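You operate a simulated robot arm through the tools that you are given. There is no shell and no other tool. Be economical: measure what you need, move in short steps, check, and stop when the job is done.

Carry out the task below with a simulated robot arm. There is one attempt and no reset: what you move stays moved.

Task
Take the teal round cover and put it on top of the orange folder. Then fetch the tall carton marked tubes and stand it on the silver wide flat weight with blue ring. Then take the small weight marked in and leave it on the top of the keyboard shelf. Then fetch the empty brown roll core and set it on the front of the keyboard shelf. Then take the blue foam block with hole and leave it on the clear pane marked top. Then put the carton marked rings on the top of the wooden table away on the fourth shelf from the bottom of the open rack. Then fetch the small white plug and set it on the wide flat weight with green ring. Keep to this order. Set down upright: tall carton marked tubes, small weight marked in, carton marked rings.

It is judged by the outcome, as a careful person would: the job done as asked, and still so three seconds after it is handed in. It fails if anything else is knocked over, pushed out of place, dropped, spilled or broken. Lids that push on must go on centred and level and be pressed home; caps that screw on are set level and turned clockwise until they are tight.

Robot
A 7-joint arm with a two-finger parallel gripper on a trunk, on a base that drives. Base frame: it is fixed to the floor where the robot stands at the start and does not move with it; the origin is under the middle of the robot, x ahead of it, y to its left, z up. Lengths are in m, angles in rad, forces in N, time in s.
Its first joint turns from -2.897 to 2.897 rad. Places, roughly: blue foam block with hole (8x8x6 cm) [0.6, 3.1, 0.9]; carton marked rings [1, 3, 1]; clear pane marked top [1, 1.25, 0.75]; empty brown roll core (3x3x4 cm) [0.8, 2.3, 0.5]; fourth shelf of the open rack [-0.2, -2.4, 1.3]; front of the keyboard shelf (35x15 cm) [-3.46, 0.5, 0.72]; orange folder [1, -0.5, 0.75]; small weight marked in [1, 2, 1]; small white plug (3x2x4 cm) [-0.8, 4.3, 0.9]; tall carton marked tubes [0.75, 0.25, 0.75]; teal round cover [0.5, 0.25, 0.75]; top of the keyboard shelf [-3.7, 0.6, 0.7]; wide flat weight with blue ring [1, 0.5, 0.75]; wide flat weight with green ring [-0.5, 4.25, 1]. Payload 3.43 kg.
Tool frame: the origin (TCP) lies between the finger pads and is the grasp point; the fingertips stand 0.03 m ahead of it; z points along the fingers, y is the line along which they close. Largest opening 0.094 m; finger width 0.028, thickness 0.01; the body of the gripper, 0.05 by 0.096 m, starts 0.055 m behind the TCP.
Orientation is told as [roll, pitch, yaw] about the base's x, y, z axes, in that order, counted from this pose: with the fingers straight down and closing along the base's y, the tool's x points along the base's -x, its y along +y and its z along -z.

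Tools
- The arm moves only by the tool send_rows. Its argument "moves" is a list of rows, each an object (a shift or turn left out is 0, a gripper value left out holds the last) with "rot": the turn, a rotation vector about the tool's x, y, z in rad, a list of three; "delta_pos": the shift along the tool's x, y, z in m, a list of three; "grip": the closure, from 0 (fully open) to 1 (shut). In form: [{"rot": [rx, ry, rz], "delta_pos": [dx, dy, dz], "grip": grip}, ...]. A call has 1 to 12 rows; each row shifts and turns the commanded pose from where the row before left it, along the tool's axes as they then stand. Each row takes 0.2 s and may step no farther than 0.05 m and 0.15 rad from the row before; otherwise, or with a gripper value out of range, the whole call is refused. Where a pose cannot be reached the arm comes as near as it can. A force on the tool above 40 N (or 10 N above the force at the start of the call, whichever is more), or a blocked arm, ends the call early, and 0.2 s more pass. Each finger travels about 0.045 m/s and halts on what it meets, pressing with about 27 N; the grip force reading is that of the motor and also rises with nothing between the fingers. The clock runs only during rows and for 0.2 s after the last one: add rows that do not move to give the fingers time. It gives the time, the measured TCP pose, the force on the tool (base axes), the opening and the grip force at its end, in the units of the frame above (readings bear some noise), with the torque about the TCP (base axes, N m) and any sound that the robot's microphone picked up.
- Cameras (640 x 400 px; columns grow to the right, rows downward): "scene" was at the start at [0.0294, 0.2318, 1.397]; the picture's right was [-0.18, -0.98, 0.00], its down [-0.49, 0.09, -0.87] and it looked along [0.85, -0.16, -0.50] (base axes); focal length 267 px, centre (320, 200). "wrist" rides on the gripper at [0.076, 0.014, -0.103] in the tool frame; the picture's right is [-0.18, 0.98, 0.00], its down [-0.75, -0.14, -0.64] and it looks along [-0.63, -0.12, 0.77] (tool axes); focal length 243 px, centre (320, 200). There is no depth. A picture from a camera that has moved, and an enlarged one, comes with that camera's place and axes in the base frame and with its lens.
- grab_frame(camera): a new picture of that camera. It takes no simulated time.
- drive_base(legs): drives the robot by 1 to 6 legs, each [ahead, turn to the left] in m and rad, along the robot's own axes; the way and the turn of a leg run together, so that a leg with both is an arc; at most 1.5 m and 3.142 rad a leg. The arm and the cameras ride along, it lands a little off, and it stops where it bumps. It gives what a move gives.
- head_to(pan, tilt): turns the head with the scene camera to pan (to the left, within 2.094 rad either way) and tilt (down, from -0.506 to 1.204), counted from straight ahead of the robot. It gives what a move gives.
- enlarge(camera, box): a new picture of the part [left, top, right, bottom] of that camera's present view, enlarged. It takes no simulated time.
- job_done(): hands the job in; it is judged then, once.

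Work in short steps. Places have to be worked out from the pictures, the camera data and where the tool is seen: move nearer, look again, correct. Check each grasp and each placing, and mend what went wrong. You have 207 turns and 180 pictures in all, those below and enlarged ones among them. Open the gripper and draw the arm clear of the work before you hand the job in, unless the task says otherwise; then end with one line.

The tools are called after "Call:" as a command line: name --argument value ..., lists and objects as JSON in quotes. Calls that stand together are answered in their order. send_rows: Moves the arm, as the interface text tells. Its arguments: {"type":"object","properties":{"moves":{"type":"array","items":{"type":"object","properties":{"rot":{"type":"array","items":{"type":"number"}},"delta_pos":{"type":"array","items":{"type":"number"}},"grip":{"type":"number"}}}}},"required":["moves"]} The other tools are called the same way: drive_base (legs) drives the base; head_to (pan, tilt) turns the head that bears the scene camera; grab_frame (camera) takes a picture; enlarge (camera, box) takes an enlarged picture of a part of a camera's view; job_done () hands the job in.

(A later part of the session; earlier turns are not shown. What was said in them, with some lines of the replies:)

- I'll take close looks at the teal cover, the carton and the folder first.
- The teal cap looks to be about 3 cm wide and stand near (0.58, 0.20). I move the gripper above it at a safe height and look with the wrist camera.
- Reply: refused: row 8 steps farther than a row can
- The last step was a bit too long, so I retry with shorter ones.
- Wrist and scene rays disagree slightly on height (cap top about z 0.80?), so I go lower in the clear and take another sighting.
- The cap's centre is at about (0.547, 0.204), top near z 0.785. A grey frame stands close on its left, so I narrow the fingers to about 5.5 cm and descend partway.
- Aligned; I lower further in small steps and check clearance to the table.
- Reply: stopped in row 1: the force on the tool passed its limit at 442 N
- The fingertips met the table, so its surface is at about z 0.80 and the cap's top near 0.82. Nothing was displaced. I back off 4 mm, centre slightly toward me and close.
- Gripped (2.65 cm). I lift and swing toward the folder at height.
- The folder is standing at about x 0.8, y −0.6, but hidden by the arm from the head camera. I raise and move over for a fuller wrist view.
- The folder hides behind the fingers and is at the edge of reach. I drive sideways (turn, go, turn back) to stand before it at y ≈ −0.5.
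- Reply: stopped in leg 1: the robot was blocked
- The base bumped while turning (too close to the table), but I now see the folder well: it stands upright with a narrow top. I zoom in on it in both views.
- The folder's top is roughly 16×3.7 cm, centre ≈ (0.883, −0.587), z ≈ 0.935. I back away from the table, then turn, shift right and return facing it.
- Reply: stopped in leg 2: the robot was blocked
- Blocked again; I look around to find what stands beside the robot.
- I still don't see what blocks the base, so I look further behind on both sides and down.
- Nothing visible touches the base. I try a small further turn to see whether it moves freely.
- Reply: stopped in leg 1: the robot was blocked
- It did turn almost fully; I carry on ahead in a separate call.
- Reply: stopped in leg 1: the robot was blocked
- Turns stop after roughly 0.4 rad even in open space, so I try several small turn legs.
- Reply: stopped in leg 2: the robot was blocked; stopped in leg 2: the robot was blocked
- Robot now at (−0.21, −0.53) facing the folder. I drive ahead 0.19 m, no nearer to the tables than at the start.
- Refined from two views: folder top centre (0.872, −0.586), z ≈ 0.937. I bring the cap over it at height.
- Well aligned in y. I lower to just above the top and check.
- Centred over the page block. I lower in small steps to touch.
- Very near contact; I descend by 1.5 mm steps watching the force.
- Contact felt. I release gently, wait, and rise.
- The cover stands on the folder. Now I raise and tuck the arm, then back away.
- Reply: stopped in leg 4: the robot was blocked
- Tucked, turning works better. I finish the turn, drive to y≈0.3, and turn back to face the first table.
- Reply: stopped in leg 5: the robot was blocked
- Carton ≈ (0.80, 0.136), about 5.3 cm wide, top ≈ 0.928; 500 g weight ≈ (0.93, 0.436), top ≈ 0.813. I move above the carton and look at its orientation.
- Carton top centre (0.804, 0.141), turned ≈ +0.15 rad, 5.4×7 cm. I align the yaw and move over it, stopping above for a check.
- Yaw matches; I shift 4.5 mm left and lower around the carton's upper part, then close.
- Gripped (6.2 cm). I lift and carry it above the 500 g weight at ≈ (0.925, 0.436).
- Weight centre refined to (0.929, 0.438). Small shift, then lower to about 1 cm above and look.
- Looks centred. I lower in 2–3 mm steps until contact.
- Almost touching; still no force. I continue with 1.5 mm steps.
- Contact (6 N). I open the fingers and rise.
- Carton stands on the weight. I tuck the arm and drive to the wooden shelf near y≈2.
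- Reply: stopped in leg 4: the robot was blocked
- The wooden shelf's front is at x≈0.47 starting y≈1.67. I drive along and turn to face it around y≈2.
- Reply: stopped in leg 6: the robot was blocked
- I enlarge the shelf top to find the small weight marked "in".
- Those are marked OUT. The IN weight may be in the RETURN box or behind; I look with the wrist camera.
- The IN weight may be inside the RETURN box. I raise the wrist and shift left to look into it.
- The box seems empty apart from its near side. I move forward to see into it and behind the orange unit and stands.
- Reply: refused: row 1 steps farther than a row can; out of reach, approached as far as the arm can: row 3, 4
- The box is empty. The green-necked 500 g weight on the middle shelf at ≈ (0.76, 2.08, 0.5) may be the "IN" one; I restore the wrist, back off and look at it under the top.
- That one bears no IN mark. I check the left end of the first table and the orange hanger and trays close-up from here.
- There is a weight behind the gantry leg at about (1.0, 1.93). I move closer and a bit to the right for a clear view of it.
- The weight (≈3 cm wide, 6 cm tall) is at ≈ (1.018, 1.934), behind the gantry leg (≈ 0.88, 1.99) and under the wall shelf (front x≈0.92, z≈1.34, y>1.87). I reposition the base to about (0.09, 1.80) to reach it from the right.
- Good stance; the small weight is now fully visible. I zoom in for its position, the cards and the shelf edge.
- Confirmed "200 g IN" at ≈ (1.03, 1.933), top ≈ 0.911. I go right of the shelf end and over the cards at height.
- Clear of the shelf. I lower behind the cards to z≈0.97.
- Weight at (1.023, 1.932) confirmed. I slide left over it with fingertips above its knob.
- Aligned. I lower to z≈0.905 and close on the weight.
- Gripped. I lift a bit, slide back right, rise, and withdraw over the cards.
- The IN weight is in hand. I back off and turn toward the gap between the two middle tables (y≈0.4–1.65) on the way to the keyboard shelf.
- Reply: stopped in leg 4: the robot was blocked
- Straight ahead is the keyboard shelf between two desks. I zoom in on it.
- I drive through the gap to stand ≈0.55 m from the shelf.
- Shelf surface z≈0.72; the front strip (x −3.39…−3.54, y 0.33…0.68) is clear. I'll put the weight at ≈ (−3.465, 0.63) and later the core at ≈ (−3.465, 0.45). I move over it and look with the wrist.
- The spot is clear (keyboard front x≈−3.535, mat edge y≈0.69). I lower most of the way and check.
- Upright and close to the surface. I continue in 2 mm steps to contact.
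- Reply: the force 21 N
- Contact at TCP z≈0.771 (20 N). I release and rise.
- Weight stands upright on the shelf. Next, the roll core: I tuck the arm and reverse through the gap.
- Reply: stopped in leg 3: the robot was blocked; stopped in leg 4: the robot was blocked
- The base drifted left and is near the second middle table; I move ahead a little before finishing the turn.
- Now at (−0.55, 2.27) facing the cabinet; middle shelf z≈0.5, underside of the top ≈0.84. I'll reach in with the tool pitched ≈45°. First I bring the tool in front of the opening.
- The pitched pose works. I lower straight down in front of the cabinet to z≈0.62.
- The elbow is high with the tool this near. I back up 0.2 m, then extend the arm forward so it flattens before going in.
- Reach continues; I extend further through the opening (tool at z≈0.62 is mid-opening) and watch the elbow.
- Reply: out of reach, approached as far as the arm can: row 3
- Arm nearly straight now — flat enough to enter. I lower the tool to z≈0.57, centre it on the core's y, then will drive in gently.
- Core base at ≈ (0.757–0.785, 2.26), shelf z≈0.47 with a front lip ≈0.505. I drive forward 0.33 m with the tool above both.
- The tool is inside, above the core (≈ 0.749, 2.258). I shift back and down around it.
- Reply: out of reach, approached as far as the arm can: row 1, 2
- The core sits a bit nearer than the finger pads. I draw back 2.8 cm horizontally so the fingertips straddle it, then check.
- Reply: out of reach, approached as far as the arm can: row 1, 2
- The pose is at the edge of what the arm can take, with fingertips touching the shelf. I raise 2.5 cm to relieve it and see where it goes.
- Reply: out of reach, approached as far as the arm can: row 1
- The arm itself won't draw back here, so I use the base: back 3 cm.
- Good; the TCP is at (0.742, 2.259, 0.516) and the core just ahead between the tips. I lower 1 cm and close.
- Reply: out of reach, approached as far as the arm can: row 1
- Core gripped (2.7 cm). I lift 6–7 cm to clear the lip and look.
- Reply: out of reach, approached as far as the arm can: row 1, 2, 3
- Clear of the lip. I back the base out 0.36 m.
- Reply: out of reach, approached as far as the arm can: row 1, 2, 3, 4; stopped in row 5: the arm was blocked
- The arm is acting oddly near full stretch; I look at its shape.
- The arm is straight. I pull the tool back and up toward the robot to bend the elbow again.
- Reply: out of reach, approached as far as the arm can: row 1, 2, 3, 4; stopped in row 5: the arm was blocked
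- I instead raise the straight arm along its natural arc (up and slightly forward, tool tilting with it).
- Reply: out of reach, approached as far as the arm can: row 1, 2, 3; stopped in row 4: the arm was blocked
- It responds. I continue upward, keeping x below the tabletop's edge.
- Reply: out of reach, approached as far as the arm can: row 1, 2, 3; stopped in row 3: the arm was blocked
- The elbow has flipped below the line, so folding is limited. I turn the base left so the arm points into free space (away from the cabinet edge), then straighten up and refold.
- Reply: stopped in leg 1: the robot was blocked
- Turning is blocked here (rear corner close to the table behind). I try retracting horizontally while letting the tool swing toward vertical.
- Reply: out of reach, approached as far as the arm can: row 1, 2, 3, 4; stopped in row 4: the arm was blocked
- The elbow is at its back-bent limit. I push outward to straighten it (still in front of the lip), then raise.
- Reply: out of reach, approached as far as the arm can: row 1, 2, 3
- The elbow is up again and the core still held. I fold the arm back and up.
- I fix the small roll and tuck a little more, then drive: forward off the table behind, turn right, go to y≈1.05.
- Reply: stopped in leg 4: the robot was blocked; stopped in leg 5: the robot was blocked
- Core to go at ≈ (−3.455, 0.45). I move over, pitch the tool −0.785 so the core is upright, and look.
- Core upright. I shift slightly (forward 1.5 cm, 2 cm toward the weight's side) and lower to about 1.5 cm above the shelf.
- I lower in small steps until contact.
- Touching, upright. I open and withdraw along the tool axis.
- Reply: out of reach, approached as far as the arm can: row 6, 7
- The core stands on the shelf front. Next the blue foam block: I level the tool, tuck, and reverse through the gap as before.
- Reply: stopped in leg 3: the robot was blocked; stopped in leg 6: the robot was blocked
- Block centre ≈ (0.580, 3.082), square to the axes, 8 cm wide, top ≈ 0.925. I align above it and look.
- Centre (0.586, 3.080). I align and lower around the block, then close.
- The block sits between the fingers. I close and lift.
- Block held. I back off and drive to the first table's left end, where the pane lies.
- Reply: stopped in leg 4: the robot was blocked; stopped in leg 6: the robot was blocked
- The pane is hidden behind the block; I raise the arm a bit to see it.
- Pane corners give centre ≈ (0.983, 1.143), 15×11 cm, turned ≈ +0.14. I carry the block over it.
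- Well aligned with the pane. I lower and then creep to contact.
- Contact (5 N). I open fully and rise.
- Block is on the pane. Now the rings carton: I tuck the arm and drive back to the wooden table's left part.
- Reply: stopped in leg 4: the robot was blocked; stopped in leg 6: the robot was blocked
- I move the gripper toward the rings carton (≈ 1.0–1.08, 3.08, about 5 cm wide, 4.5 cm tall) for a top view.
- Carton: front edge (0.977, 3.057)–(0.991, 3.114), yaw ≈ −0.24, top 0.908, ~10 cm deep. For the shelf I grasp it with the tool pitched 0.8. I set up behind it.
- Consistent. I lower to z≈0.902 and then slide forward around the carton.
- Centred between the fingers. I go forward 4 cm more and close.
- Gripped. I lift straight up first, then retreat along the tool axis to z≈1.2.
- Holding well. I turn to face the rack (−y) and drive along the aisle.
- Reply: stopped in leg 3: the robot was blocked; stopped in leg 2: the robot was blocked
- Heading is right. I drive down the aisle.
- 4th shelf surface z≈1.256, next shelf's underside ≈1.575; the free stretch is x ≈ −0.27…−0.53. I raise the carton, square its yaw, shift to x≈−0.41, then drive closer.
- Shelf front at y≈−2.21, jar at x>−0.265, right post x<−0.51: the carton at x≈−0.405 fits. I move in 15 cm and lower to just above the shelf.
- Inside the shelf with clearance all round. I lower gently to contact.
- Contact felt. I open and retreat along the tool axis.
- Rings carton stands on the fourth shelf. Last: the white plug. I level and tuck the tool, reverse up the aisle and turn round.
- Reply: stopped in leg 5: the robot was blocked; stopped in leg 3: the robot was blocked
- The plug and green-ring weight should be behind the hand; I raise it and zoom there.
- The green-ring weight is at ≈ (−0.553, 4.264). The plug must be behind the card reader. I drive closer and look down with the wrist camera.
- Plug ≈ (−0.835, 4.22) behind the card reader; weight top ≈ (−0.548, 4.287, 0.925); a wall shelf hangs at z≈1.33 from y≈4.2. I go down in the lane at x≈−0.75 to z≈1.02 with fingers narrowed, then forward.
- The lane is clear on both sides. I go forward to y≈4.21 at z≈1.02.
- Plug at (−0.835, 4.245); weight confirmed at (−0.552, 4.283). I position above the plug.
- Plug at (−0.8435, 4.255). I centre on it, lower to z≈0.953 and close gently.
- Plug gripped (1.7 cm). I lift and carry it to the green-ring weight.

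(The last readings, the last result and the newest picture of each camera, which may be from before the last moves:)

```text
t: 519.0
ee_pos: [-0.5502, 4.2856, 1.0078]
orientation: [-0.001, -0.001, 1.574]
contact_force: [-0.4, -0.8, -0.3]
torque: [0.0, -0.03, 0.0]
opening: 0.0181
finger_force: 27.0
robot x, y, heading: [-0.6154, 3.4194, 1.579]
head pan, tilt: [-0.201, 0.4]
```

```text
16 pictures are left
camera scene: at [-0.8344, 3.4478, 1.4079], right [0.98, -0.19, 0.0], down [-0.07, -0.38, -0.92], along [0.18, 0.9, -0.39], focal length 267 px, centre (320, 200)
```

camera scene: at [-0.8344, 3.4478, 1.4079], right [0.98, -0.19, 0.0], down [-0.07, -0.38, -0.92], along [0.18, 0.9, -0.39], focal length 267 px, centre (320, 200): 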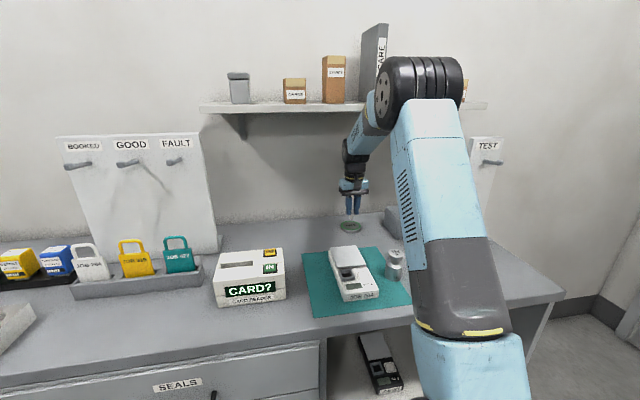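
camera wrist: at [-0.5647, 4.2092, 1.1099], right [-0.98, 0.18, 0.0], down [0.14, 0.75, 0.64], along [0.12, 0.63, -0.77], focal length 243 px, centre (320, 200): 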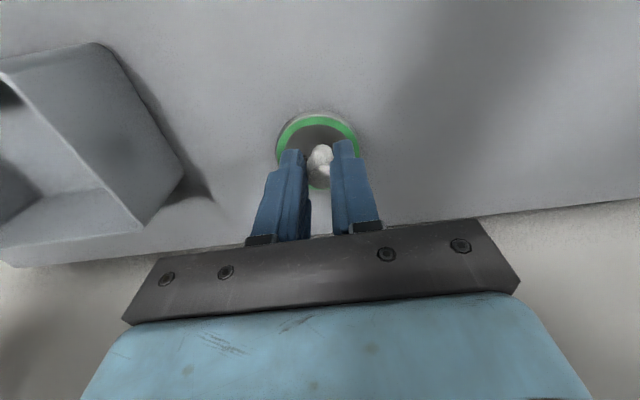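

Call:
enlarge --camera "wrist" --box '[260, 100, 380, 200]'

Call:
enlarge --camera "scene" --box '[325, 170, 385, 240]'

```text
4.00 times, centred on (320, 150) of wrist
camera zoom: at [-0.5647, 4.2092, 1.1099], right [-0.98, 0.18, 0.0], down [0.14, 0.75, 0.64], along [0.12, 0.63, -0.77], focal length 970 px, centre (320, 400)
```

zoom: 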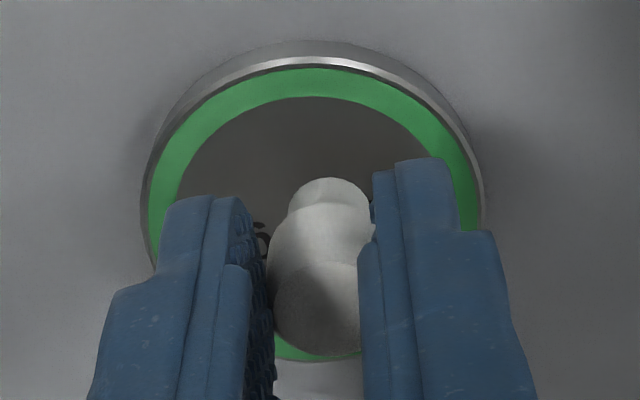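

```text
5.71 times, centred on (355, 205) of scene
camera zoom: at [-0.8344, 3.4478, 1.4079], right [0.98, -0.19, 0.0], down [-0.07, -0.38, -0.92], along [0.18, 0.9, -0.39], focal length 1524 px, centre (120, 171)
```

zoom: 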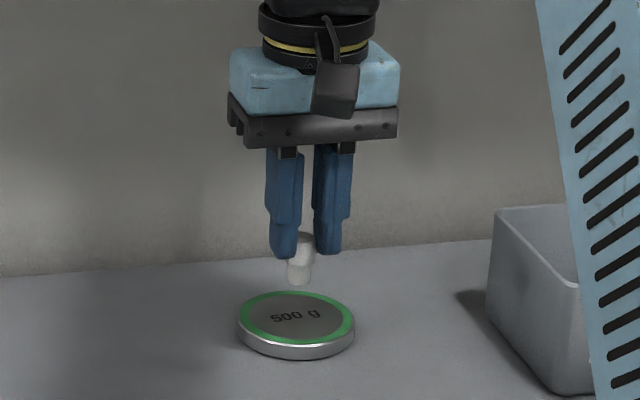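

Plug held, stem down, over the weight's middle. I lower and creep to contact.

Call:
send_rows --moves '[{"delta_pos": [0, 0, 0.02]}, {"delta_pos": [0, 0, 0.013]}, {}, {"delta_pos": [0, 0, 0.003]}, {}, {"delta_pos": [0, 0, 0.002]}, {}, {"delta_pos": [0, 0, 0.002]}, {}]'

Call:
enlarge --camera "scene" --box '[325, 190, 385, 240]'

```text
t: 521.0
ee_pos: [-0.5519, 4.2841, 0.9683]
orientation: [-0.001, 0.0, 1.574]
contact_force: [0.4, 0.5, -0.8]
torque: [0.02, 0.02, -0.01]
opening: 0.0184
finger_force: 26.7
robot x, y, heading: [-0.618, 3.4142, 1.579]
head pan, tilt: [-0.201, 0.4]
```

```text
8.00 times, centred on (355, 215) of scene
camera zoom: at [-0.8344, 3.4478, 1.4079], right [0.98, -0.19, 0.0], down [-0.07, -0.38, -0.92], along [0.18, 0.9, -0.39], focal length 2133 px, centre (40, 80)
```

zoom: 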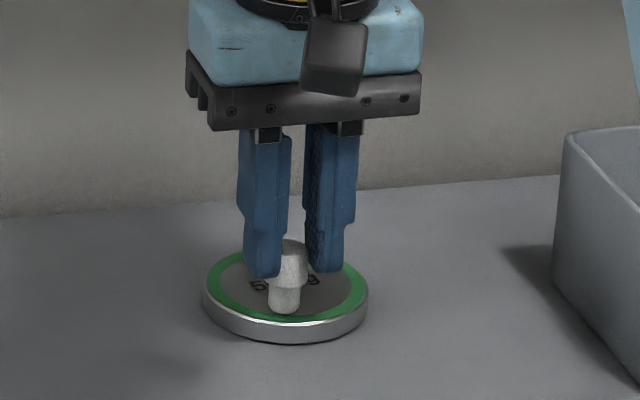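

Call:
send_rows --moves '[{"delta_pos": [0, 0, 0.002]}, {}, {"delta_pos": [0, 0, 0.0015]}, {}, {"delta_pos": [0, 0, 0.0015]}, {}]'

```text
t: 522.4
ee_pos: [-0.5518, 4.2845, 0.9659]
orientation: [0.001, -0.004, 1.571]
contact_force: [1.5, 2.6, 23.2]
torque: [0.34, -0.12, 0.02]
opening: 0.0184
finger_force: 27.0
robot x, y, heading: [-0.6162, 3.4136, 1.582]
head pan, tilt: [-0.201, 0.4]
```

Firm contact. I check the plug's stance before releasing.

Call:
enlarge --camera "scene" --box '[335, 200, 375, 240]'

Call:
enlarge --camera "wrist" --box '[260, 90, 380, 200]'

```text
10.00 times, centred on (355, 220) of scene
camera zoom: at [-0.8344, 3.4468, 1.4079], right [0.98, -0.19, 0.0], down [-0.07, -0.38, -0.92], along [0.18, 0.9, -0.39], focal length 2666 px, centre (-30, 0)
```

zoom: 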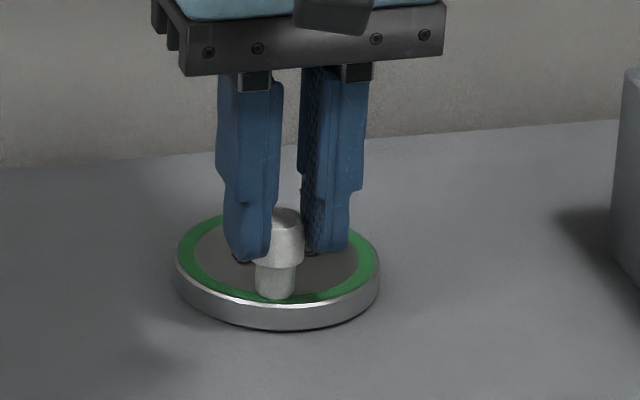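

```text
3.64 times, centred on (320, 145) of wrist
camera zoom: at [-0.5659, 4.2074, 1.0674], right [-0.98, 0.18, 0.0], down [0.14, 0.75, 0.65], along [0.12, 0.63, -0.76], focal length 882 px, centre (320, 400)
```

zoom: 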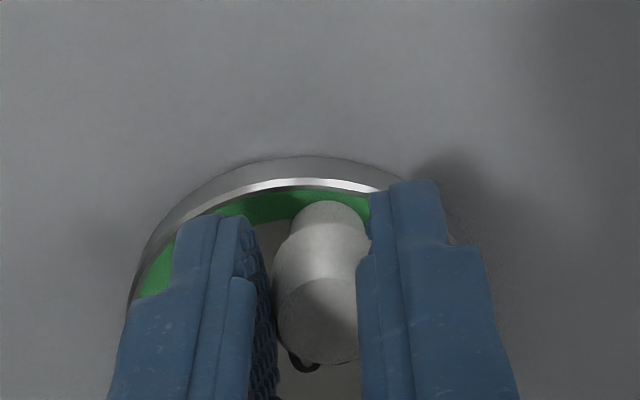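

The plug touches down near the weight's front rim; the weight's centre is ≈2.5 cm further back. I lift 1 cm, shift back and lower again.

Call:
send_rows --moves '[{"delta_pos": [0, 0, -0.012]}, {"delta_pos": [-0.024, 0, 0]}, {}, {"delta_pos": [0, 0, 0.004]}, {"delta_pos": [0, 0, 0.003]}, {}]'

Call:
enlarge --camera "scene" --box '[335, 200, 375, 240]'

Call:
enlarge --camera "wrist" --box '[260, 90, 380, 200]'

```text
t: 523.8
ee_pos: [-0.5528, 4.3087, 0.968]
orientation: [0.0, 0.001, 1.572]
contact_force: [0.4, -0.3, -0.6]
torque: [-0.03, -0.01, -0.02]
opening: 0.0182
finger_force: 26.9
robot x, y, heading: [-0.6187, 3.4208, 1.575]
head pan, tilt: [-0.201, 0.4]
```

```text
10.00 times, centred on (355, 220) of scene
camera zoom: at [-0.8344, 3.4479, 1.4079], right [0.98, -0.19, 0.0], down [-0.07, -0.38, -0.92], along [0.18, 0.9, -0.39], focal length 2666 px, centre (-30, 0)
```

zoom: 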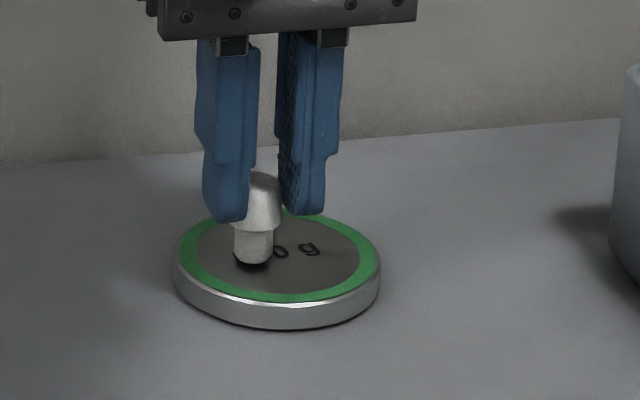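

```text
3.64 times, centred on (320, 145) of wrist
camera zoom: at [-0.5675, 4.2324, 1.0701], right [-0.98, 0.18, 0.0], down [0.14, 0.75, 0.64], along [0.12, 0.63, -0.77], focal length 882 px, centre (320, 400)
```

zoom: 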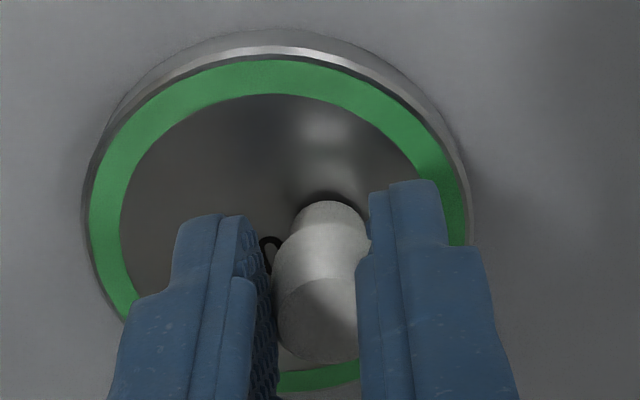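

Now well back on the disc; just 9 mm to its left. I shift right 9 mm and lower to contact.

Call:
send_rows --moves '[{"delta_pos": [0, -0.009, -0.003]}, {}, {"delta_pos": [0, 0, 0.003]}, {"delta_pos": [0, 0, 0.002]}, {}, {"delta_pos": [0, 0, 0.0015]}, {}]'

```text
t: 525.4
ee_pos: [-0.5437, 4.3076, 0.9658]
orientation: [0.001, -0.002, 1.573]
contact_force: [-1.4, 0.3, 5.0]
torque: [0.03, 0.05, 0.02]
opening: 0.0182
finger_force: 26.7
robot x, y, heading: [-0.6169, 3.4172, 1.582]
head pan, tilt: [-0.201, 0.4]
```

Light contact. I open a little and check the plug before rising.

Call:
send_rows --moves '[{"grip": 0.78}, {"grip": 0.7}, {"grip": 0.62}, {}, {}]'

Call:
enlarge --camera "scene" --box '[335, 200, 375, 240]'

```text
t: 526.6
ee_pos: [-0.5431, 4.3074, 0.9655]
orientation: [-0.001, 0.001, 1.572]
contact_force: [-0.6, -0.7, 0.3]
torque: [0.01, 0.01, 0.02]
opening: 0.036
finger_force: 0.0
robot x, y, heading: [-0.6173, 3.4178, 1.578]
head pan, tilt: [-0.201, 0.4]
```

```text
10.00 times, centred on (355, 220) of scene
camera zoom: at [-0.8344, 3.4478, 1.4079], right [0.98, -0.19, 0.0], down [-0.07, -0.38, -0.92], along [0.18, 0.9, -0.39], focal length 2666 px, centre (-30, 0)
```

zoom: 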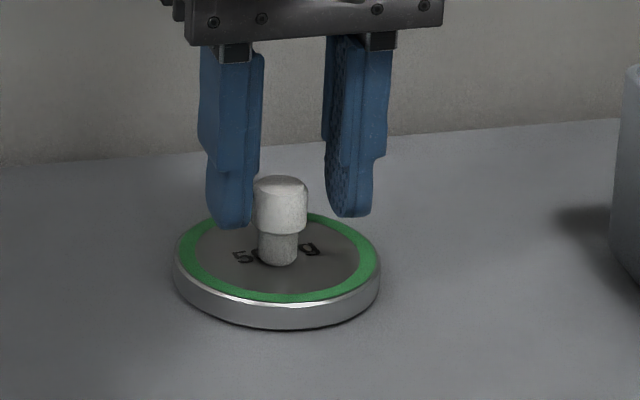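

The plug stands upright on the weight's middle. I rise a little, draw back from under the wall shelf, then lift clear.

Call:
send_rows --moves '[{"delta_pos": [0, 0, -0.025]}, {"delta_pos": [0, 0, -0.035]}, {"delta_pos": [0.045, 0, 0]}, {"delta_pos": [0.045, 0, 0]}, {"delta_pos": [0.045, 0, 0]}, {"delta_pos": [0.045, 0, 0]}, {"delta_pos": [0.015, 0, -0.045]}, {"delta_pos": [0.015, 0, -0.045]}, {"delta_pos": [0.02, 0, -0.045]}, {"delta_pos": [0.03, 0, -0.03]}, {"delta_pos": [0.04, 0, 0]}, {"delta_pos": [0.04, 0, 0]}]'

Call:
grab_frame --camera "scene"

```text
t: 529.2
ee_pos: [-0.5434, 3.9672, 1.1895]
orientation: [0.001, -0.001, 1.573]
contact_force: [0.7, 1.2, -0.7]
torque: [-0.06, 0.02, -0.02]
opening: 0.036
finger_force: 0.0
robot x, y, heading: [-0.6191, 3.4155, 1.582]
head pan, tilt: [-0.201, 0.4]
```

```text
7 pictures are left
camera scene: at [-0.8343, 3.4482, 1.4079], right [0.98, -0.19, 0.0], down [-0.07, -0.38, -0.92], along [0.18, 0.9, -0.39], focal length 267 px, centre (320, 200)
```

scene: 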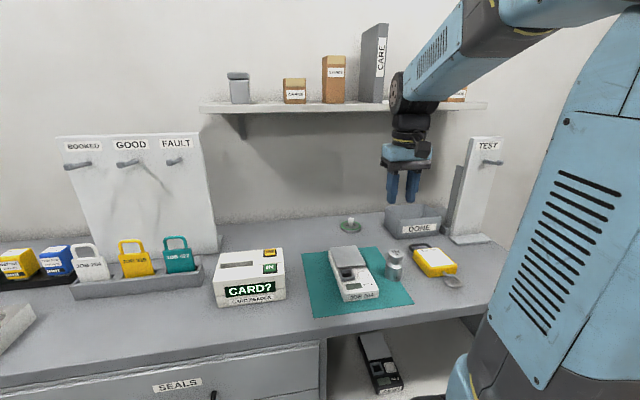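

The plug stands on the green-ring weight and nothing else has moved. I open the gripper, draw the arm back and back the base off.

Call:
send_rows --moves '[{"delta_pos": [0, 0, -0.03], "grip": 0}, {"delta_pos": [0.02, 0, -0.03]}, {"delta_pos": [0.03, 0, -0.01]}, {}]'

Call:
drive_base --legs '[[-0.3, 0]]'

Call:
enlarge --camera "scene" --box '[220, 150, 440, 270]'

```text
t: 530.2
ee_pos: [-0.5445, 3.9155, 1.2585]
orientation: [0.0, 0.001, 1.571]
contact_force: [-0.3, 0.0, 0.0]
torque: [-0.01, 0.0, 0.03]
opening: 0.0941
finger_force: 0.1
robot x, y, heading: [-0.616, 3.4203, 1.58]
head pan, tilt: [-0.201, 0.4]
```

```text
t: 532.3
ee_pos: [-0.542, 3.6127, 1.2584]
orientation: [0.0, -0.002, 1.575]
contact_force: [-0.1, -0.4, -0.3]
torque: [-0.01, 0.0, 0.0]
opening: 0.0938
finger_force: 0.0
robot x, y, heading: [-0.6145, 3.1135, 1.577]
head pan, tilt: [-0.201, 0.4]
```

```text
2.91 times, centred on (330, 210) of scene
camera zoom: at [-0.8317, 3.1432, 1.4079], right [0.98, -0.19, 0.0], down [-0.07, -0.38, -0.92], along [0.18, 0.9, -0.39], focal length 776 px, centre (291, 171)
```

zoom: 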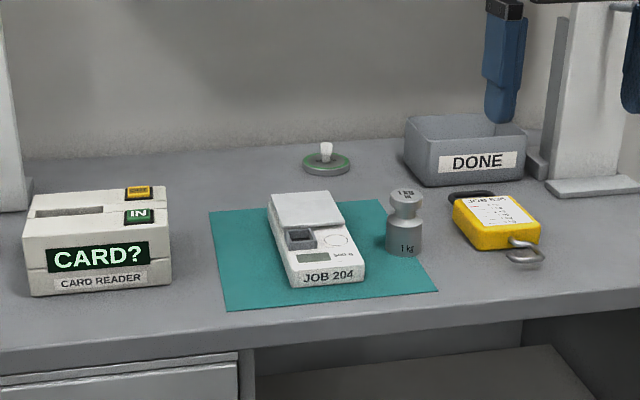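

All seven items are in place, the gripper is open and the arm is clear, so I hand the job in.

Call:
job_done

```text
The job is handed in.
```

All seven items were put where you asked, in the order you gave, with the three cartons and weights that had to stand upright checked after each placing; the job is handed in.
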